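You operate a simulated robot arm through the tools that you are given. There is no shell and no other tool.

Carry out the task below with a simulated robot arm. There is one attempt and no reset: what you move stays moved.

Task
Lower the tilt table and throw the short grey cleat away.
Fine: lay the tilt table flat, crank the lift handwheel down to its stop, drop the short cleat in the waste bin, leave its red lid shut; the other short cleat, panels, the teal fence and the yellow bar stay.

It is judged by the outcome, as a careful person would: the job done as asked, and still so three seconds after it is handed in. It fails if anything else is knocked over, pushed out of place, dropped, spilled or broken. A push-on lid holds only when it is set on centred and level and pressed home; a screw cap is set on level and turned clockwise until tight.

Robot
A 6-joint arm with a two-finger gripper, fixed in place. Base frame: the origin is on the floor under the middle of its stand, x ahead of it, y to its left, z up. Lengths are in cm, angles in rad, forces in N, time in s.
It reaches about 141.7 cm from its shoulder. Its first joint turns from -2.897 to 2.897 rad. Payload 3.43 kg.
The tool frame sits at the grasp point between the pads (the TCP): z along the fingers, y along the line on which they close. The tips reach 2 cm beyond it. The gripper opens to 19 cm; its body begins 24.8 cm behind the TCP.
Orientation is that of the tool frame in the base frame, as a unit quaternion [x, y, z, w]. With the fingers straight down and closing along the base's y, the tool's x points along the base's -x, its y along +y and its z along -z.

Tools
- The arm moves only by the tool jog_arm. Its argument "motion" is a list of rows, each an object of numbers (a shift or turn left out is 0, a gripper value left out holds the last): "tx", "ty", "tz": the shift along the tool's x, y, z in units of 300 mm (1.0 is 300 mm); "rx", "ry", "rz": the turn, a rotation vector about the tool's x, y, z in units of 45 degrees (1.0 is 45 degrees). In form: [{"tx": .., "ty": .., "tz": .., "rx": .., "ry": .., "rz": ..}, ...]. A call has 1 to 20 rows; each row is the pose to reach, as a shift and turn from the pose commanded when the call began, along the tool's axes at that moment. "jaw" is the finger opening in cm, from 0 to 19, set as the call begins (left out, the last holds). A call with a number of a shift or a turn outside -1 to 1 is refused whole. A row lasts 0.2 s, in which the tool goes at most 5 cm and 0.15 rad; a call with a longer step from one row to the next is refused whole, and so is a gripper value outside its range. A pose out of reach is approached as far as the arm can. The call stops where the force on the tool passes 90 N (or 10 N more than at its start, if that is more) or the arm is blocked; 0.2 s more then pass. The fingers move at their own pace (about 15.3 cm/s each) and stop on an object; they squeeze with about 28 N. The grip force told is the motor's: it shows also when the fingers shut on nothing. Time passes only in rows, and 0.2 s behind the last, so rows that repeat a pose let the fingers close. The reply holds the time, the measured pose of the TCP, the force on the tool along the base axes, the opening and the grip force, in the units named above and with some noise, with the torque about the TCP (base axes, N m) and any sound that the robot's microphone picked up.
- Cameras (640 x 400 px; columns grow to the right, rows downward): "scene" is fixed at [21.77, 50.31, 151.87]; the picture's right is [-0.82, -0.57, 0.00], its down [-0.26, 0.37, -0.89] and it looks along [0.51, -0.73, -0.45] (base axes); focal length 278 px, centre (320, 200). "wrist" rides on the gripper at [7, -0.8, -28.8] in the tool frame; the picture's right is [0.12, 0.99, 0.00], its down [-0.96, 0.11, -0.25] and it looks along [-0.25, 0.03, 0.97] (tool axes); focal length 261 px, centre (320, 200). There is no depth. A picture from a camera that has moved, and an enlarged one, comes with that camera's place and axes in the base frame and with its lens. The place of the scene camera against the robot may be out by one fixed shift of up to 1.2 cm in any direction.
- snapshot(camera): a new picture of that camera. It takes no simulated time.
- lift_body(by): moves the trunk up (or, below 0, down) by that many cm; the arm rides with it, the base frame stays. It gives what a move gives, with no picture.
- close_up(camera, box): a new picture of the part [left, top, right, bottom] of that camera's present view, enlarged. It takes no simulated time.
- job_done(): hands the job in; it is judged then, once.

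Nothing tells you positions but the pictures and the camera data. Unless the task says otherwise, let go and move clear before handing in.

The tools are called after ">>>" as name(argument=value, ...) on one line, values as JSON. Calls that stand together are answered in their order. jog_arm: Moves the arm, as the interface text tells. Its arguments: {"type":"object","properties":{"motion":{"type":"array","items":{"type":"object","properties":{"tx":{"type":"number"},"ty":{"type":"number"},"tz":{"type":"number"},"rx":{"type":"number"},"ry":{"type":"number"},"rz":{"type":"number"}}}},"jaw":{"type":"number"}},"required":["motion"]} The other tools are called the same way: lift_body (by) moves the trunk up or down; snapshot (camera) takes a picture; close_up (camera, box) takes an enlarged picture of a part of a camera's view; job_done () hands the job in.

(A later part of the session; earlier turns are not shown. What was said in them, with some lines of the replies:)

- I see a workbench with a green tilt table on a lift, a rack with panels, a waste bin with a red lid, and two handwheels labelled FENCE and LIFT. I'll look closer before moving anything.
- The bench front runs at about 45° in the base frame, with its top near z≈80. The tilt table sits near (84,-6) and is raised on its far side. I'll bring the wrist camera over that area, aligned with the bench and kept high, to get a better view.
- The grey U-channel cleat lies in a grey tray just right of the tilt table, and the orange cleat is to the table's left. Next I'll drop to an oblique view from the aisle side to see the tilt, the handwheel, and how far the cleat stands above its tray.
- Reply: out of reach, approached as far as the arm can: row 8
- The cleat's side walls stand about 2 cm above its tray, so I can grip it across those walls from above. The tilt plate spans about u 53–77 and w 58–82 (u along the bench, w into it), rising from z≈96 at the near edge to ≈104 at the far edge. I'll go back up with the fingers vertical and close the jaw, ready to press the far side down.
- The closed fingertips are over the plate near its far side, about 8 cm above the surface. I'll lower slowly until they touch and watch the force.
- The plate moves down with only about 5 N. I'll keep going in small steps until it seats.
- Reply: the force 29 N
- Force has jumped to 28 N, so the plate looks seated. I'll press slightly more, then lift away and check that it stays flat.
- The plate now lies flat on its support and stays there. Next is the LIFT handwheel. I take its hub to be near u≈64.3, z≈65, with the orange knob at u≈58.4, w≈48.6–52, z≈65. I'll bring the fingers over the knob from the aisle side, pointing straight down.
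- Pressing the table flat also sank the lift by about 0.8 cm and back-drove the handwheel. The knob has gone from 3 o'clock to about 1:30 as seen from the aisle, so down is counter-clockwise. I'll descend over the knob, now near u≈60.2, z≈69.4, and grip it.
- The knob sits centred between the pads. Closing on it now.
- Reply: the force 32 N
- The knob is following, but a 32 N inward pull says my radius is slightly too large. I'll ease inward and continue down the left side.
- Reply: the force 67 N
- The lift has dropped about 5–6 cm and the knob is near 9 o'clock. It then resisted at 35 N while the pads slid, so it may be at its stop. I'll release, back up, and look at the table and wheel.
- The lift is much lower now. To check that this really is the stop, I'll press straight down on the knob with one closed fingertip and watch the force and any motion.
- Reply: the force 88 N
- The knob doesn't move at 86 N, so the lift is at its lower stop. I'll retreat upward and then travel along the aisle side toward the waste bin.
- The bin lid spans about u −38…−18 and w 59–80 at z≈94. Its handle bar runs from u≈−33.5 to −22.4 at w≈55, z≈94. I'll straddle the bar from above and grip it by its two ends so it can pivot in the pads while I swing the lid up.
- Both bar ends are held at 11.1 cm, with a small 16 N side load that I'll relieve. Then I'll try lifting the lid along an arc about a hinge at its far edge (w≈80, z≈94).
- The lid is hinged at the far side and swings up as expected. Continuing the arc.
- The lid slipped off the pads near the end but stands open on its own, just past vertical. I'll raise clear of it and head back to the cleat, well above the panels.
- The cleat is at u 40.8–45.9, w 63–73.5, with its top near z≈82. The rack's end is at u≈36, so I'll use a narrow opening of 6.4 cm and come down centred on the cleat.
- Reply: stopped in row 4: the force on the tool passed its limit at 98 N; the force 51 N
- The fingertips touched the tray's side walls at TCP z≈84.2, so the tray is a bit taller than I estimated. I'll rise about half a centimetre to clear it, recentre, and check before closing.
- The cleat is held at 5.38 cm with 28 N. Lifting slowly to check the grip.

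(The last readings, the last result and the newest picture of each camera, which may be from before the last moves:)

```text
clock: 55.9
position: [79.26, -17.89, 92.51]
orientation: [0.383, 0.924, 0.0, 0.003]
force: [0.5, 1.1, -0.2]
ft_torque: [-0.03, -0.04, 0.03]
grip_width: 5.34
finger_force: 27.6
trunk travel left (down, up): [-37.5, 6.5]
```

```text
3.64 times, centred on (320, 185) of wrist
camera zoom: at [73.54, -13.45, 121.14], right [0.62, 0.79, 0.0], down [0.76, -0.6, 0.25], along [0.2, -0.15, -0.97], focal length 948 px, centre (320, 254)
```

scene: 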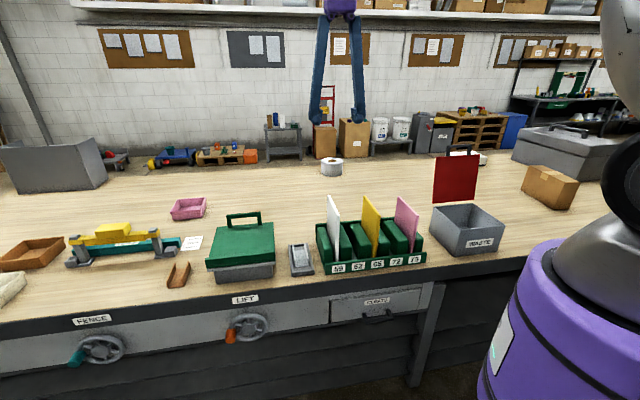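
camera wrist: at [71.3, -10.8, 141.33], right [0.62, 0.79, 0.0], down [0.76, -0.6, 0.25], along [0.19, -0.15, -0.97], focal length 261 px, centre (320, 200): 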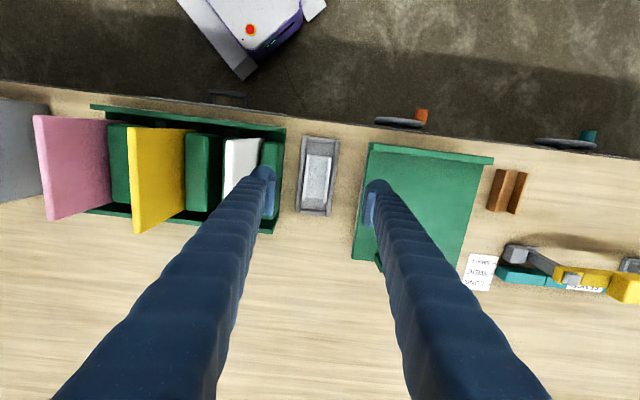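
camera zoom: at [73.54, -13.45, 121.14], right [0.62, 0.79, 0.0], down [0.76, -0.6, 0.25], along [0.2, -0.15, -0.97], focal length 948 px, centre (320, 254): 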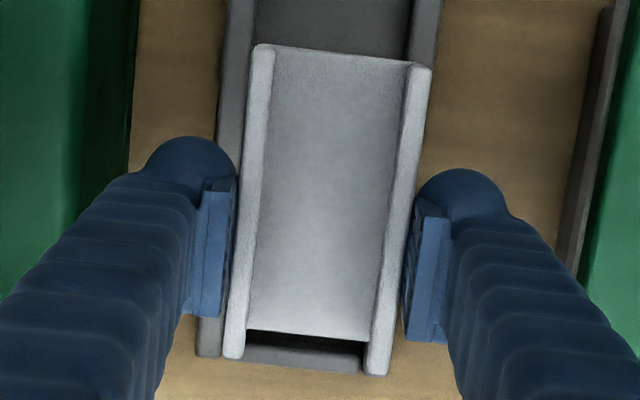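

The cleat is secure. I'll lift it above the panels and carry it over to the open bin.

>>> jog_arm(motion=[{"tz": -0.08}, {"tz": -0.19}, {"tz": -0.31}, {"tz": -0.43}, {"tz": -0.55}, {"tz": -0.67}, {"tz": -0.79}, {"tz": -0.9}, {"tz": -1.0}])

>>> jog_arm(motion=[{"ty": -0.06}, {"ty": -0.16}, {"ty": -0.28}, {"ty": -0.4}, {"ty": -0.52}, {"ty": -0.64}, {"ty": -0.76}, {"ty": -0.88}, {"ty": -1.0}])

>>> snapshot(camera="scene")

```text
clock: 57.9
position: [79.04, -17.85, 122.32]
orientation: [0.383, 0.924, 0.001, 0.003]
force: [-0.2, -1.7, -0.7]
ft_torque: [0.01, -0.05, -0.04]
grip_width: 5.36
finger_force: 28.5
trunk travel left (down, up): [-37.5, 6.5]
```

```text
clock: 59.9
position: [57.7, -39.37, 122.3]
orientation: [0.383, 0.924, 0.0, 0.003]
force: [-0.2, 0.2, 0.1]
ft_torque: [0.04, -0.1, -0.01]
grip_width: 5.36
finger_force: 28.0
trunk travel left (down, up): [-37.5, 6.5]
```

```text
taken
```

scene: 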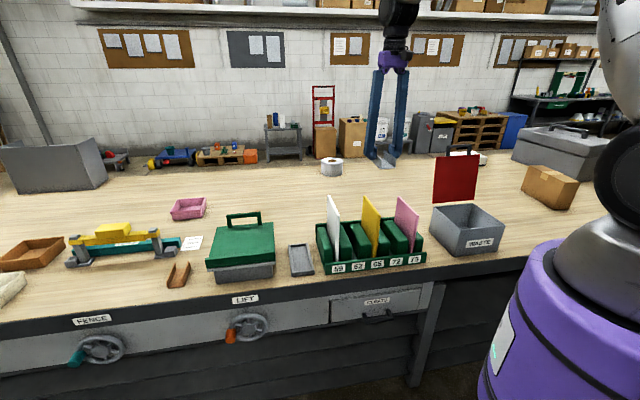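

>>> jog_arm(motion=[{"ty": -0.06}, {"ty": -0.16}, {"ty": -0.28}, {"ty": -0.4}, {"ty": -0.52}, {"ty": -0.64}, {"ty": -0.76}, {"ty": -0.88}, {"ty": -1.0}])

>>> jog_arm(motion=[{"ty": -0.08}, {"ty": -0.17}, {"ty": -0.26}, {"ty": -0.33}, {"ty": -0.365}, {"ty": -0.365}])

>>> snapshot(camera="wrist")

>>> close_up(camera="scene", box=[390, 60, 560, 270])

```text
clock: 61.9
position: [36.6, -60.49, 122.32]
orientation: [0.383, 0.924, 0.001, 0.003]
force: [1.0, 0.3, -0.2]
ft_torque: [0.02, -0.08, 0.0]
grip_width: 5.38
finger_force: 28.3
trunk travel left (down, up): [-37.5, 6.5]
```

```text
clock: 63.3
position: [28.78, -68.23, 122.23]
orientation: [0.383, 0.924, 0.0, 0.003]
force: [0.5, 0.4, -0.6]
ft_torque: [0.0, -0.02, 0.0]
grip_width: 5.35
finger_force: 28.0
trunk travel left (down, up): [-37.5, 6.5]
```

```text
taken
camera wrist: at [23.11, -63.8, 150.88], right [0.62, 0.79, 0.0], down [0.76, -0.6, 0.25], along [0.2, -0.15, -0.97], focal length 261 px, centre (320, 200)
```

wrist: 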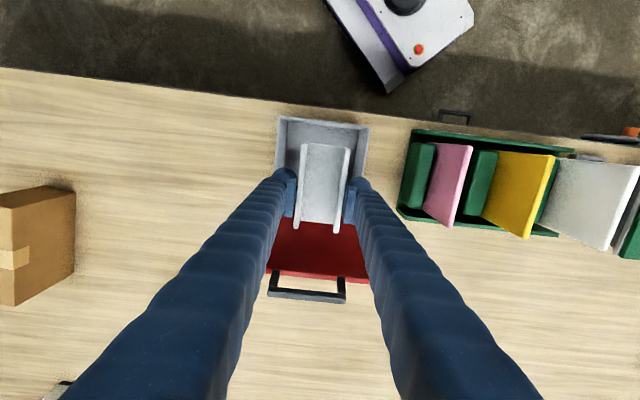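

```text
1.90 times, centred on (475, 165) of scene
camera zoom: at [21.77, 50.31, 151.87], right [-0.82, -0.57, 0.0], down [-0.26, 0.37, -0.89], along [0.51, -0.73, -0.45], focal length 529 px, centre (25, 267)
```

zoom: 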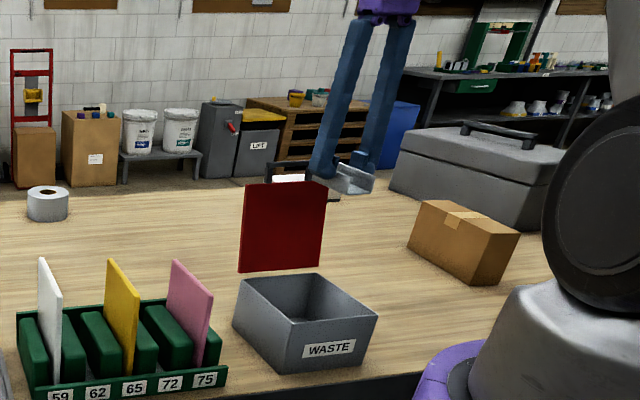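

The cleat is centred above the open bin. Lowering it inside before letting go.

>>> jog_arm(motion=[{"tx": -0.033, "tz": 0.08}, {"tx": -0.033, "tz": 0.2}, {"tx": -0.033, "tz": 0.32}, {"tx": -0.033, "tz": 0.44}, {"tx": -0.033, "tz": 0.56}, {"tx": -0.033, "tz": 0.68}, {"tx": -0.033, "tz": 0.8}, {"tx": -0.033, "tz": 0.9}, {"tx": -0.033, "tz": 1.0}])

>>> close_up(camera="wrist", box=[220, 90, 420, 260])

>>> close_up(camera="scene", box=[390, 100, 560, 270])

```text
clock: 65.3
position: [29.64, -68.95, 92.18]
orientation: [0.383, 0.924, 0.0, 0.003]
force: [0.4, 0.2, -0.4]
ft_torque: [0.01, 0.02, 0.0]
grip_width: 5.35
finger_force: 28.0
trunk travel left (down, up): [-37.5, 6.5]
```

```text
2.35 times, centred on (320, 175) of wrist
camera zoom: at [23.97, -64.41, 120.89], right [0.62, 0.79, 0.0], down [0.76, -0.6, 0.25], along [0.2, -0.15, -0.97], focal length 613 px, centre (320, 259)
```

zoom: 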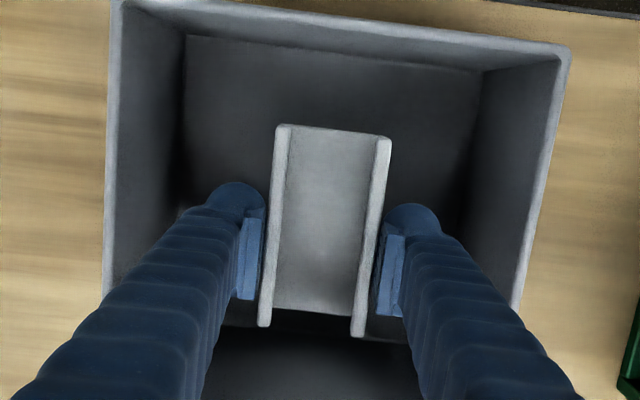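

```text
2.35 times, centred on (475, 185) of scene
camera zoom: at [21.77, 50.31, 151.87], right [-0.82, -0.57, 0.0], down [-0.26, 0.37, -0.89], along [0.51, -0.73, -0.45], focal length 654 px, centre (-45, 235)
```

zoom: 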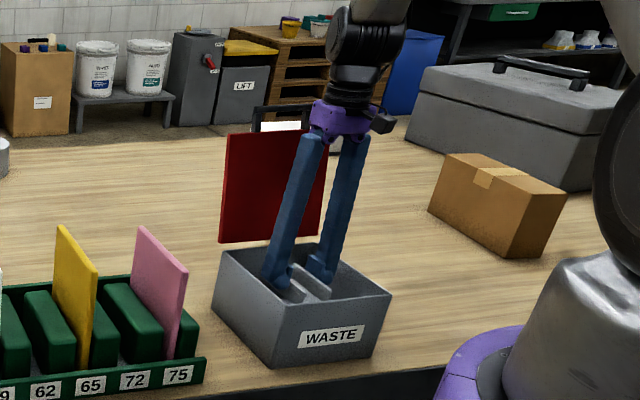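

>>> jog_arm(motion=[{"tz": 0.05}, {"tz": 0.1}, {"tz": 0.13}])

>>> jog_arm(motion=[{"tz": 0.0}, {"tz": 0.0}, {"tz": 0.0}, {"tz": -0.08}, {"tz": -0.22}, {"tz": -0.38}, {"tz": -0.54}, {"tz": -0.7}, {"tz": -0.86}, {"tz": -1.0}], jaw=7)

>>> snapshot(camera="wrist")

>>> close_up(camera="scene", box=[390, 100, 560, 270])

```text
clock: 66.1
position: [29.76, -68.95, 88.21]
orientation: [0.383, 0.924, 0.001, 0.003]
force: [-0.3, 0.5, 0.2]
ft_torque: [0.0, -0.01, 0.0]
grip_width: 5.35
finger_force: 27.8
trunk travel left (down, up): [-37.5, 6.5]
```

```text
clock: 68.3
position: [29.39, -68.81, 118.18]
orientation: [0.382, 0.924, 0.001, 0.002]
force: [0.7, 0.0, 0.1]
ft_torque: [0.0, -0.02, -0.01]
grip_width: 6.99
finger_force: 0.0
trunk travel left (down, up): [-37.5, 6.5]
```

```text
taken
camera wrist: at [23.75, -64.33, 146.96], right [0.62, 0.79, 0.0], down [0.76, -0.6, 0.25], along [0.2, -0.15, -0.97], focal length 261 px, centre (320, 200)
```

wrist: 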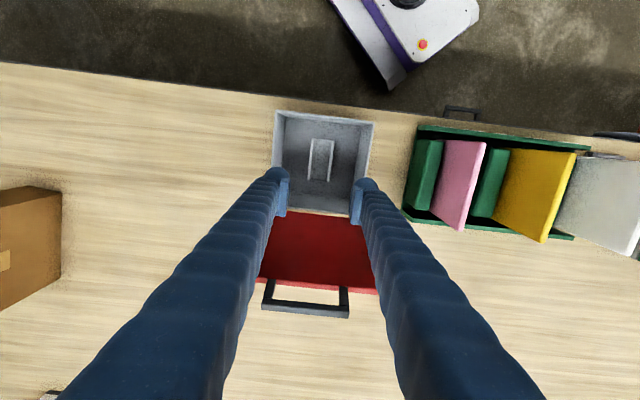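

```text
2.35 times, centred on (475, 185) of scene
camera zoom: at [21.77, 50.31, 151.87], right [-0.82, -0.57, 0.0], down [-0.26, 0.37, -0.89], along [0.51, -0.73, -0.45], focal length 654 px, centre (-45, 235)
```

zoom: 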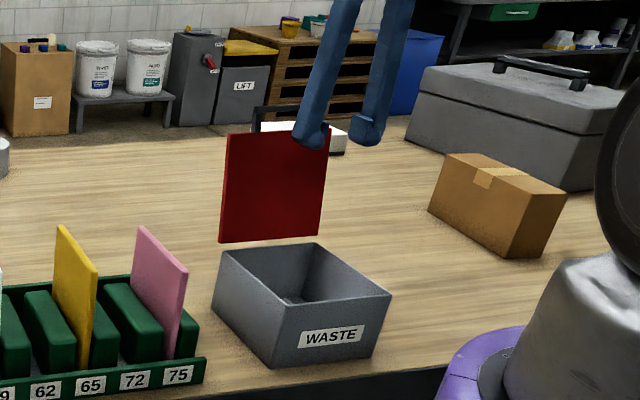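

The cleat rests on the bin floor. Now to close the lid. Its handle bar is at about w≈83.3, z≈119.3, with the lid leaning about 98° open. I'll go over the top, straddle the bar again, and bring the lid down under control.

>>> jog_arm(motion=[{"tz": -0.13}, {"tz": -0.27}, {"tz": -0.4}, {"tz": -0.4, "tx": -0.15}, {"tz": -0.4, "tx": -0.3}, {"tz": -0.4, "tx": -0.4}, {"tz": -0.4, "tx": -0.463}, {"tz": -0.3, "tx": -0.463}, {"tz": -0.24, "tx": -0.463}], jaw=16)

>>> close_up(camera="wrist", box=[200, 130, 440, 280])

>>> close_up(camera="scene", box=[390, 80, 560, 250])

```text
clock: 70.3
position: [39.44, -78.85, 125.41]
orientation: [0.382, 0.924, 0.002, 0.003]
force: [0.5, 0.0, -0.1]
ft_torque: [0.04, -0.02, -0.01]
grip_width: 16.0
finger_force: 0.0
trunk travel left (down, up): [-37.5, 6.5]
```

```text
2.67 times, centred on (320, 205) of wrist
camera zoom: at [33.72, -74.31, 154.01], right [0.62, 0.79, 0.0], down [0.76, -0.6, 0.25], along [0.2, -0.15, -0.97], focal length 695 px, centre (320, 187)
```

zoom: 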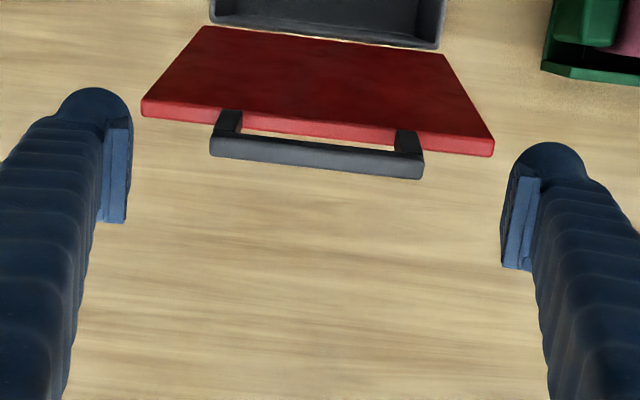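

```text
2.35 times, centred on (475, 165) of scene
camera zoom: at [21.77, 50.31, 151.87], right [-0.82, -0.57, 0.0], down [-0.26, 0.37, -0.89], along [0.51, -0.73, -0.45], focal length 654 px, centre (-45, 282)
```

zoom: 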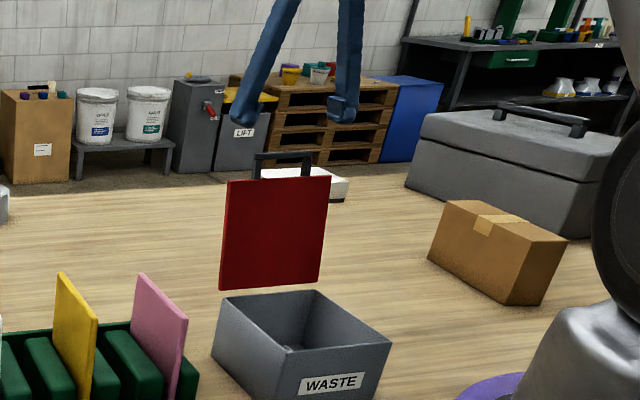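

>>> jog_arm(motion=[{"tz": 0.07, "tx": -0.004, "ty": -0.003}, {"tz": 0.14, "tx": -0.004, "ty": -0.003}, {"tz": 0.2, "tx": -0.004, "ty": -0.003}])

>>> jog_arm(motion=[{"tz": 0.0}, {"tz": 0.0}, {"tz": 0.0}, {"tz": 0.0}], jaw=10)

>>> close_up(camera="wrist", box=[200, 130, 440, 280])

>>> close_up(camera="scene", box=[390, 80, 560, 250])

```text
clock: 71.1
position: [39.53, -78.95, 119.26]
orientation: [0.383, 0.924, 0.001, 0.003]
force: [-0.2, 0.1, 0.6]
ft_torque: [0.03, 0.01, -0.01]
grip_width: 15.96
finger_force: 0.0
trunk travel left (down, up): [-37.5, 6.5]
```

```text
clock: 72.1
position: [39.39, -78.97, 119.58]
orientation: [0.383, 0.924, 0.001, 0.003]
force: [-3.1, -2.6, 1.9]
ft_torque: [-0.28, 0.26, 0.11]
grip_width: 11.09
finger_force: 44.8
trunk travel left (down, up): [-37.5, 6.5]
```

```text
2.67 times, centred on (320, 205) of wrist
camera zoom: at [33.71, -74.4, 148.12], right [0.62, 0.79, 0.0], down [0.76, -0.6, 0.25], along [0.2, -0.15, -0.97], focal length 695 px, centre (320, 187)
```

zoom: 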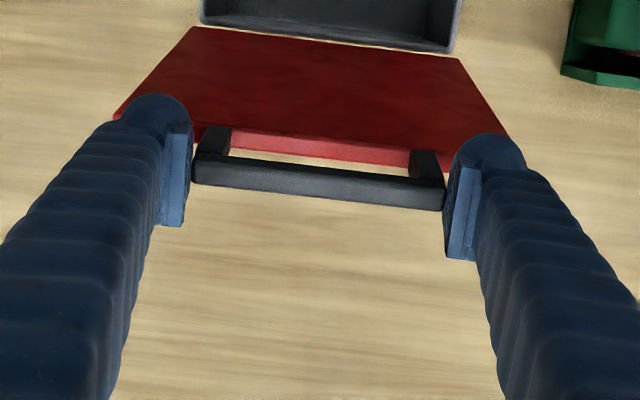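

```text
2.35 times, centred on (475, 165) of scene
camera zoom: at [21.77, 50.31, 151.87], right [-0.82, -0.57, 0.0], down [-0.26, 0.37, -0.89], along [0.51, -0.73, -0.45], focal length 654 px, centre (-45, 282)
```

zoom: 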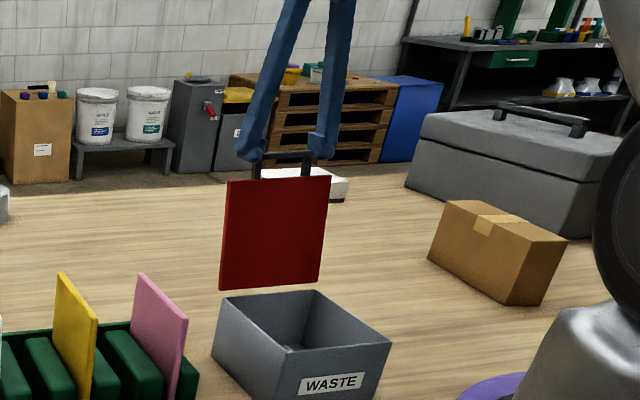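

>>> jog_arm(motion=[{"tx": 0.0557, "tz": -0.0067}, {"tx": 0.129, "tz": -0.01}, {"tx": 0.2027, "tz": -0.0067}, {"tx": 0.2753, "tz": 0.0027}, {"tx": 0.3473, "tz": 0.0187}, {"tx": 0.4173, "tz": 0.041}, {"tx": 0.4853, "tz": 0.069}, {"tx": 0.5507, "tz": 0.103}, {"tx": 0.6127, "tz": 0.1427}, {"tx": 0.671, "tz": 0.1873}])

>>> close_up(camera="scene", box=[390, 100, 560, 270])

```text
clock: 74.3
position: [24.87, -64.56, 113.69]
orientation: [0.383, 0.924, 0.001, 0.003]
force: [-14.1, -1.4, 16.7]
ft_torque: [-0.22, -1.31, -0.01]
grip_width: 11.16
finger_force: 45.5
trunk travel left (down, up): [-37.5, 6.5]
```

```text
2.35 times, centred on (475, 185) of scene
camera zoom: at [21.77, 50.31, 151.87], right [-0.82, -0.57, 0.0], down [-0.26, 0.37, -0.89], along [0.51, -0.73, -0.45], focal length 654 px, centre (-45, 235)
```

zoom: 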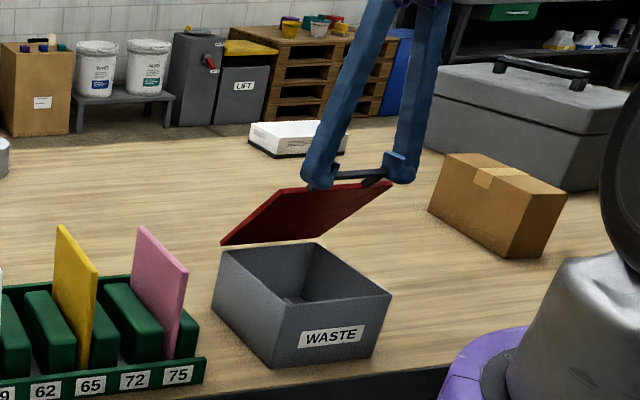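

>>> jog_arm(motion=[{"tx": 0.0543, "tz": 0.0497}, {"tx": 0.104, "tz": 0.104}, {"tx": 0.1487, "tz": 0.1623}, {"tx": 0.1883, "tz": 0.2243}, {"tx": 0.2223, "tz": 0.2897}, {"tx": 0.2503, "tz": 0.3577}, {"tx": 0.2727, "tz": 0.4277}, {"tx": 0.2887, "tz": 0.4997}, {"tx": 0.298, "tz": 0.5723}, {"tx": 0.3007, "tz": 0.6167}])

>>> close_up(camera="scene", box=[400, 150, 560, 270])

>>> close_up(camera="wrist", box=[200, 130, 440, 280])

```text
clock: 76.5
position: [18.65, -58.19, 95.29]
orientation: [0.382, 0.924, 0.001, 0.003]
force: [-15.9, -1.5, 2.1]
ft_torque: [0.17, -0.96, -0.08]
grip_width: 11.15
finger_force: 45.2
trunk travel left (down, up): [-37.5, 6.5]
```

```text
3.33 times, centred on (480, 210) of scene
camera zoom: at [21.77, 50.31, 151.87], right [-0.82, -0.57, 0.0], down [-0.26, 0.37, -0.89], along [0.51, -0.73, -0.45], focal length 926 px, centre (-213, 167)
```

zoom: 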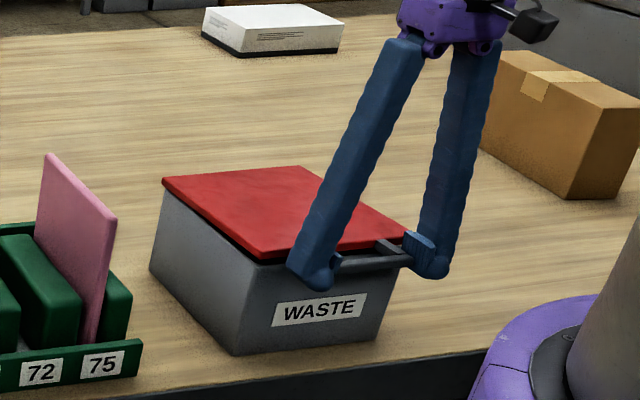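

```text
2.67 times, centred on (320, 205) of wrist
camera zoom: at [12.99, -53.73, 123.89], right [0.62, 0.79, 0.0], down [0.76, -0.6, 0.25], along [0.2, -0.15, -0.97], focal length 695 px, centre (320, 187)
```

zoom: 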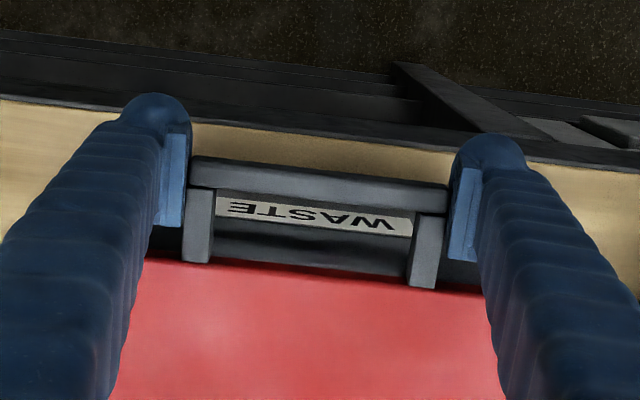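

>>> jog_arm(motion=[{"tz": 0.015}, {"tz": 0.03}, {"tz": 0.045}])

>>> close_up(camera="scene", box=[400, 150, 560, 270])

```text
clock: 77.3
position: [18.7, -58.2, 94.03]
orientation: [0.382, 0.924, 0.0, 0.004]
force: [-18.8, 0.2, 16.9]
ft_torque: [0.3, -0.9, -0.23]
grip_width: 11.16
finger_force: 45.6
trunk travel left (down, up): [-37.5, 6.5]
```

```text
3.33 times, centred on (480, 210) of scene
camera zoom: at [21.77, 50.31, 151.87], right [-0.82, -0.57, 0.0], down [-0.26, 0.37, -0.89], along [0.51, -0.73, -0.45], focal length 926 px, centre (-213, 167)
```

zoom: 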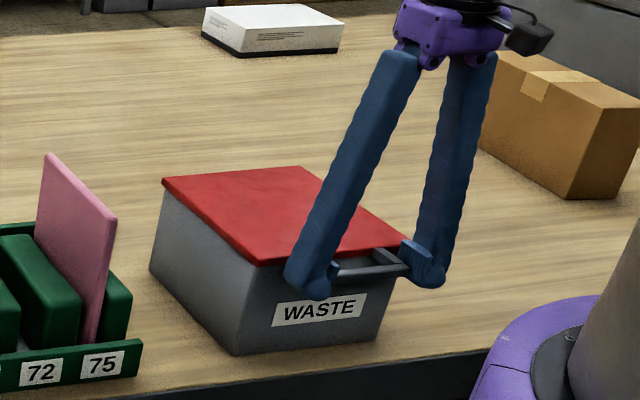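

The lid is down and the handle resists at 17 N. Releasing and rising clear.

>>> jog_arm(motion=[{"tz": 0.0}, {"tz": 0.0}, {"tz": 0.0}, {"tz": -0.1}, {"tz": -0.25}, {"tz": -0.4}, {"tz": -0.55}, {"tz": -0.7}], jaw=19)

>>> snapshot(camera="scene")

>>> close_up(camera="scene", box=[400, 180, 540, 270])

>>> close_up(camera="scene", box=[160, 170, 330, 290])

>>> close_up(camera="scene", box=[190, 280, 310, 360])

>>> snapshot(camera="wrist")

```text
clock: 79.1
position: [18.49, -58.18, 114.85]
orientation: [0.383, 0.924, 0.001, 0.003]
force: [0.3, 0.3, 0.1]
ft_torque: [-0.09, 0.0, 0.0]
grip_width: 19.0
finger_force: 0.0
trunk travel left (down, up): [-37.5, 6.5]
```

```text
taken
```

scene: 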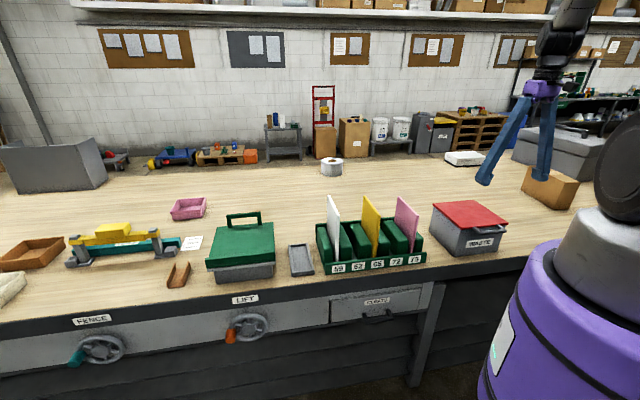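

```text
4.44 times, centred on (470, 225) of scene
camera zoom: at [21.77, 50.31, 151.87], right [-0.82, -0.57, 0.0], down [-0.26, 0.37, -0.89], along [0.51, -0.73, -0.45], focal length 1235 px, centre (-347, 89)
```

zoom: 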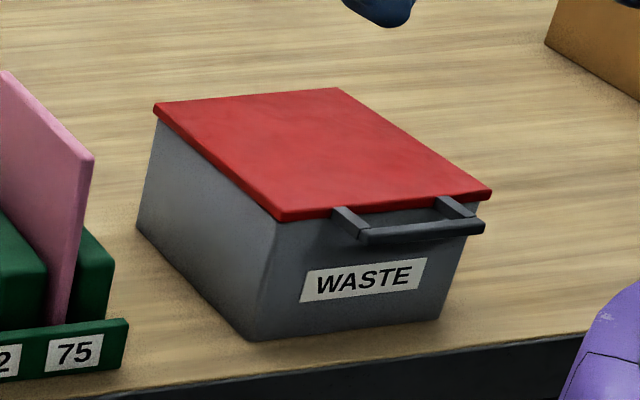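

```text
3.33 times, centred on (245, 230) of scene
camera zoom: at [21.77, 50.31, 151.87], right [-0.82, -0.57, 0.0], down [-0.26, 0.37, -0.89], along [0.51, -0.73, -0.45], focal length 926 px, centre (570, 100)
```

zoom: 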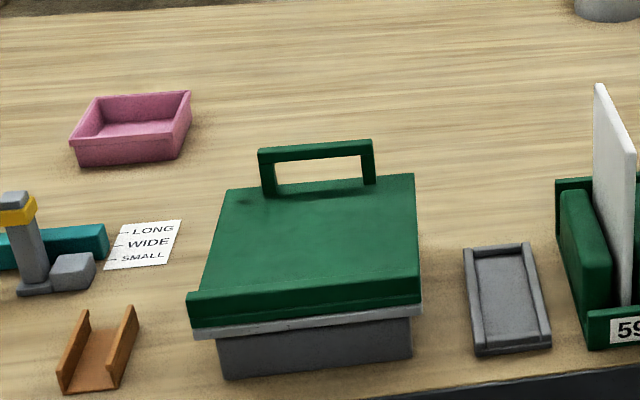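

```text
5.00 times, centred on (250, 320) of scene
camera zoom: at [21.77, 50.31, 151.87], right [-0.82, -0.57, 0.0], down [-0.26, 0.37, -0.89], along [0.51, -0.73, -0.45], focal length 1389 px, centre (670, -400)
```

zoom: 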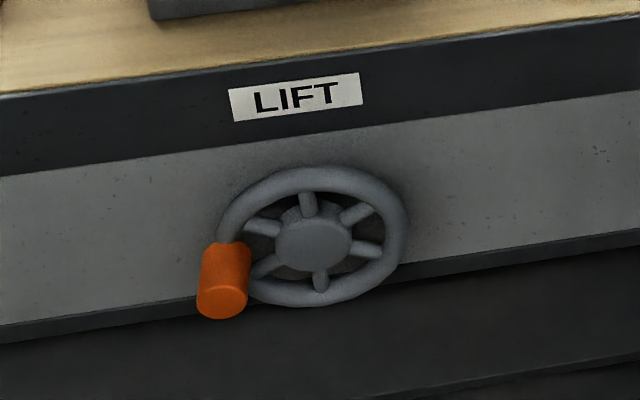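

```text
taken
camera wrist: at [13.01, -53.64, 143.57], right [0.62, 0.79, 0.0], down [0.76, -0.6, 0.25], along [0.2, -0.15, -0.97], focal length 261 px, centre (320, 200)
```

wrist: 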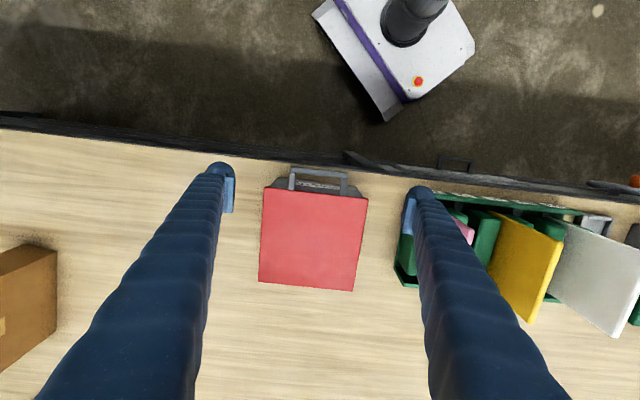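

Everything looks as asked:
- **Tilt table:** the plate lies flat.
- **Lift:** it's at its lower stop, and the handwheel hasn't moved since I tested it.
- **Waste bin:** the grey cleat is inside and the red lid is shut.
- **Left alone:** the orange cleat, panels, teal fence, yellow bar and tray are where they were.

The gripper is open and clear above the bin, so I'm handing the job in.

>>> job_done()

```text
The job is handed in.
```

The tilt table is flat, the lift is down at its stop, and the short grey cleat is in the waste bin with the red lid shut. I've handed the job in; no verdict came back.

- **Tilt table:** I pressed the raised far edge down until it seated. It has stayed flat since.
- **Lift:** Pressing the plate flat also sank the lift slightly and turned the handwheel a little. I cranked the wheel the rest of the way and then pushed on the knob with about 86 N. It did not move, so I took that as the stop.
- **Cleat:** On the first try my fingertips hit the tray walls with about 98 N before I backed off. The tray looks unmoved in the pictures. I then lifted the cleat out cleanly and lowered it into the bin before letting go.
- **Bin lid:** I closed it with the handle, and it sits as it did at the start.
- **Left alone:** The orange cleat, panels, teal fence and yellow bar look unchanged in the final pictures. The gripper is open and clear above the bin.
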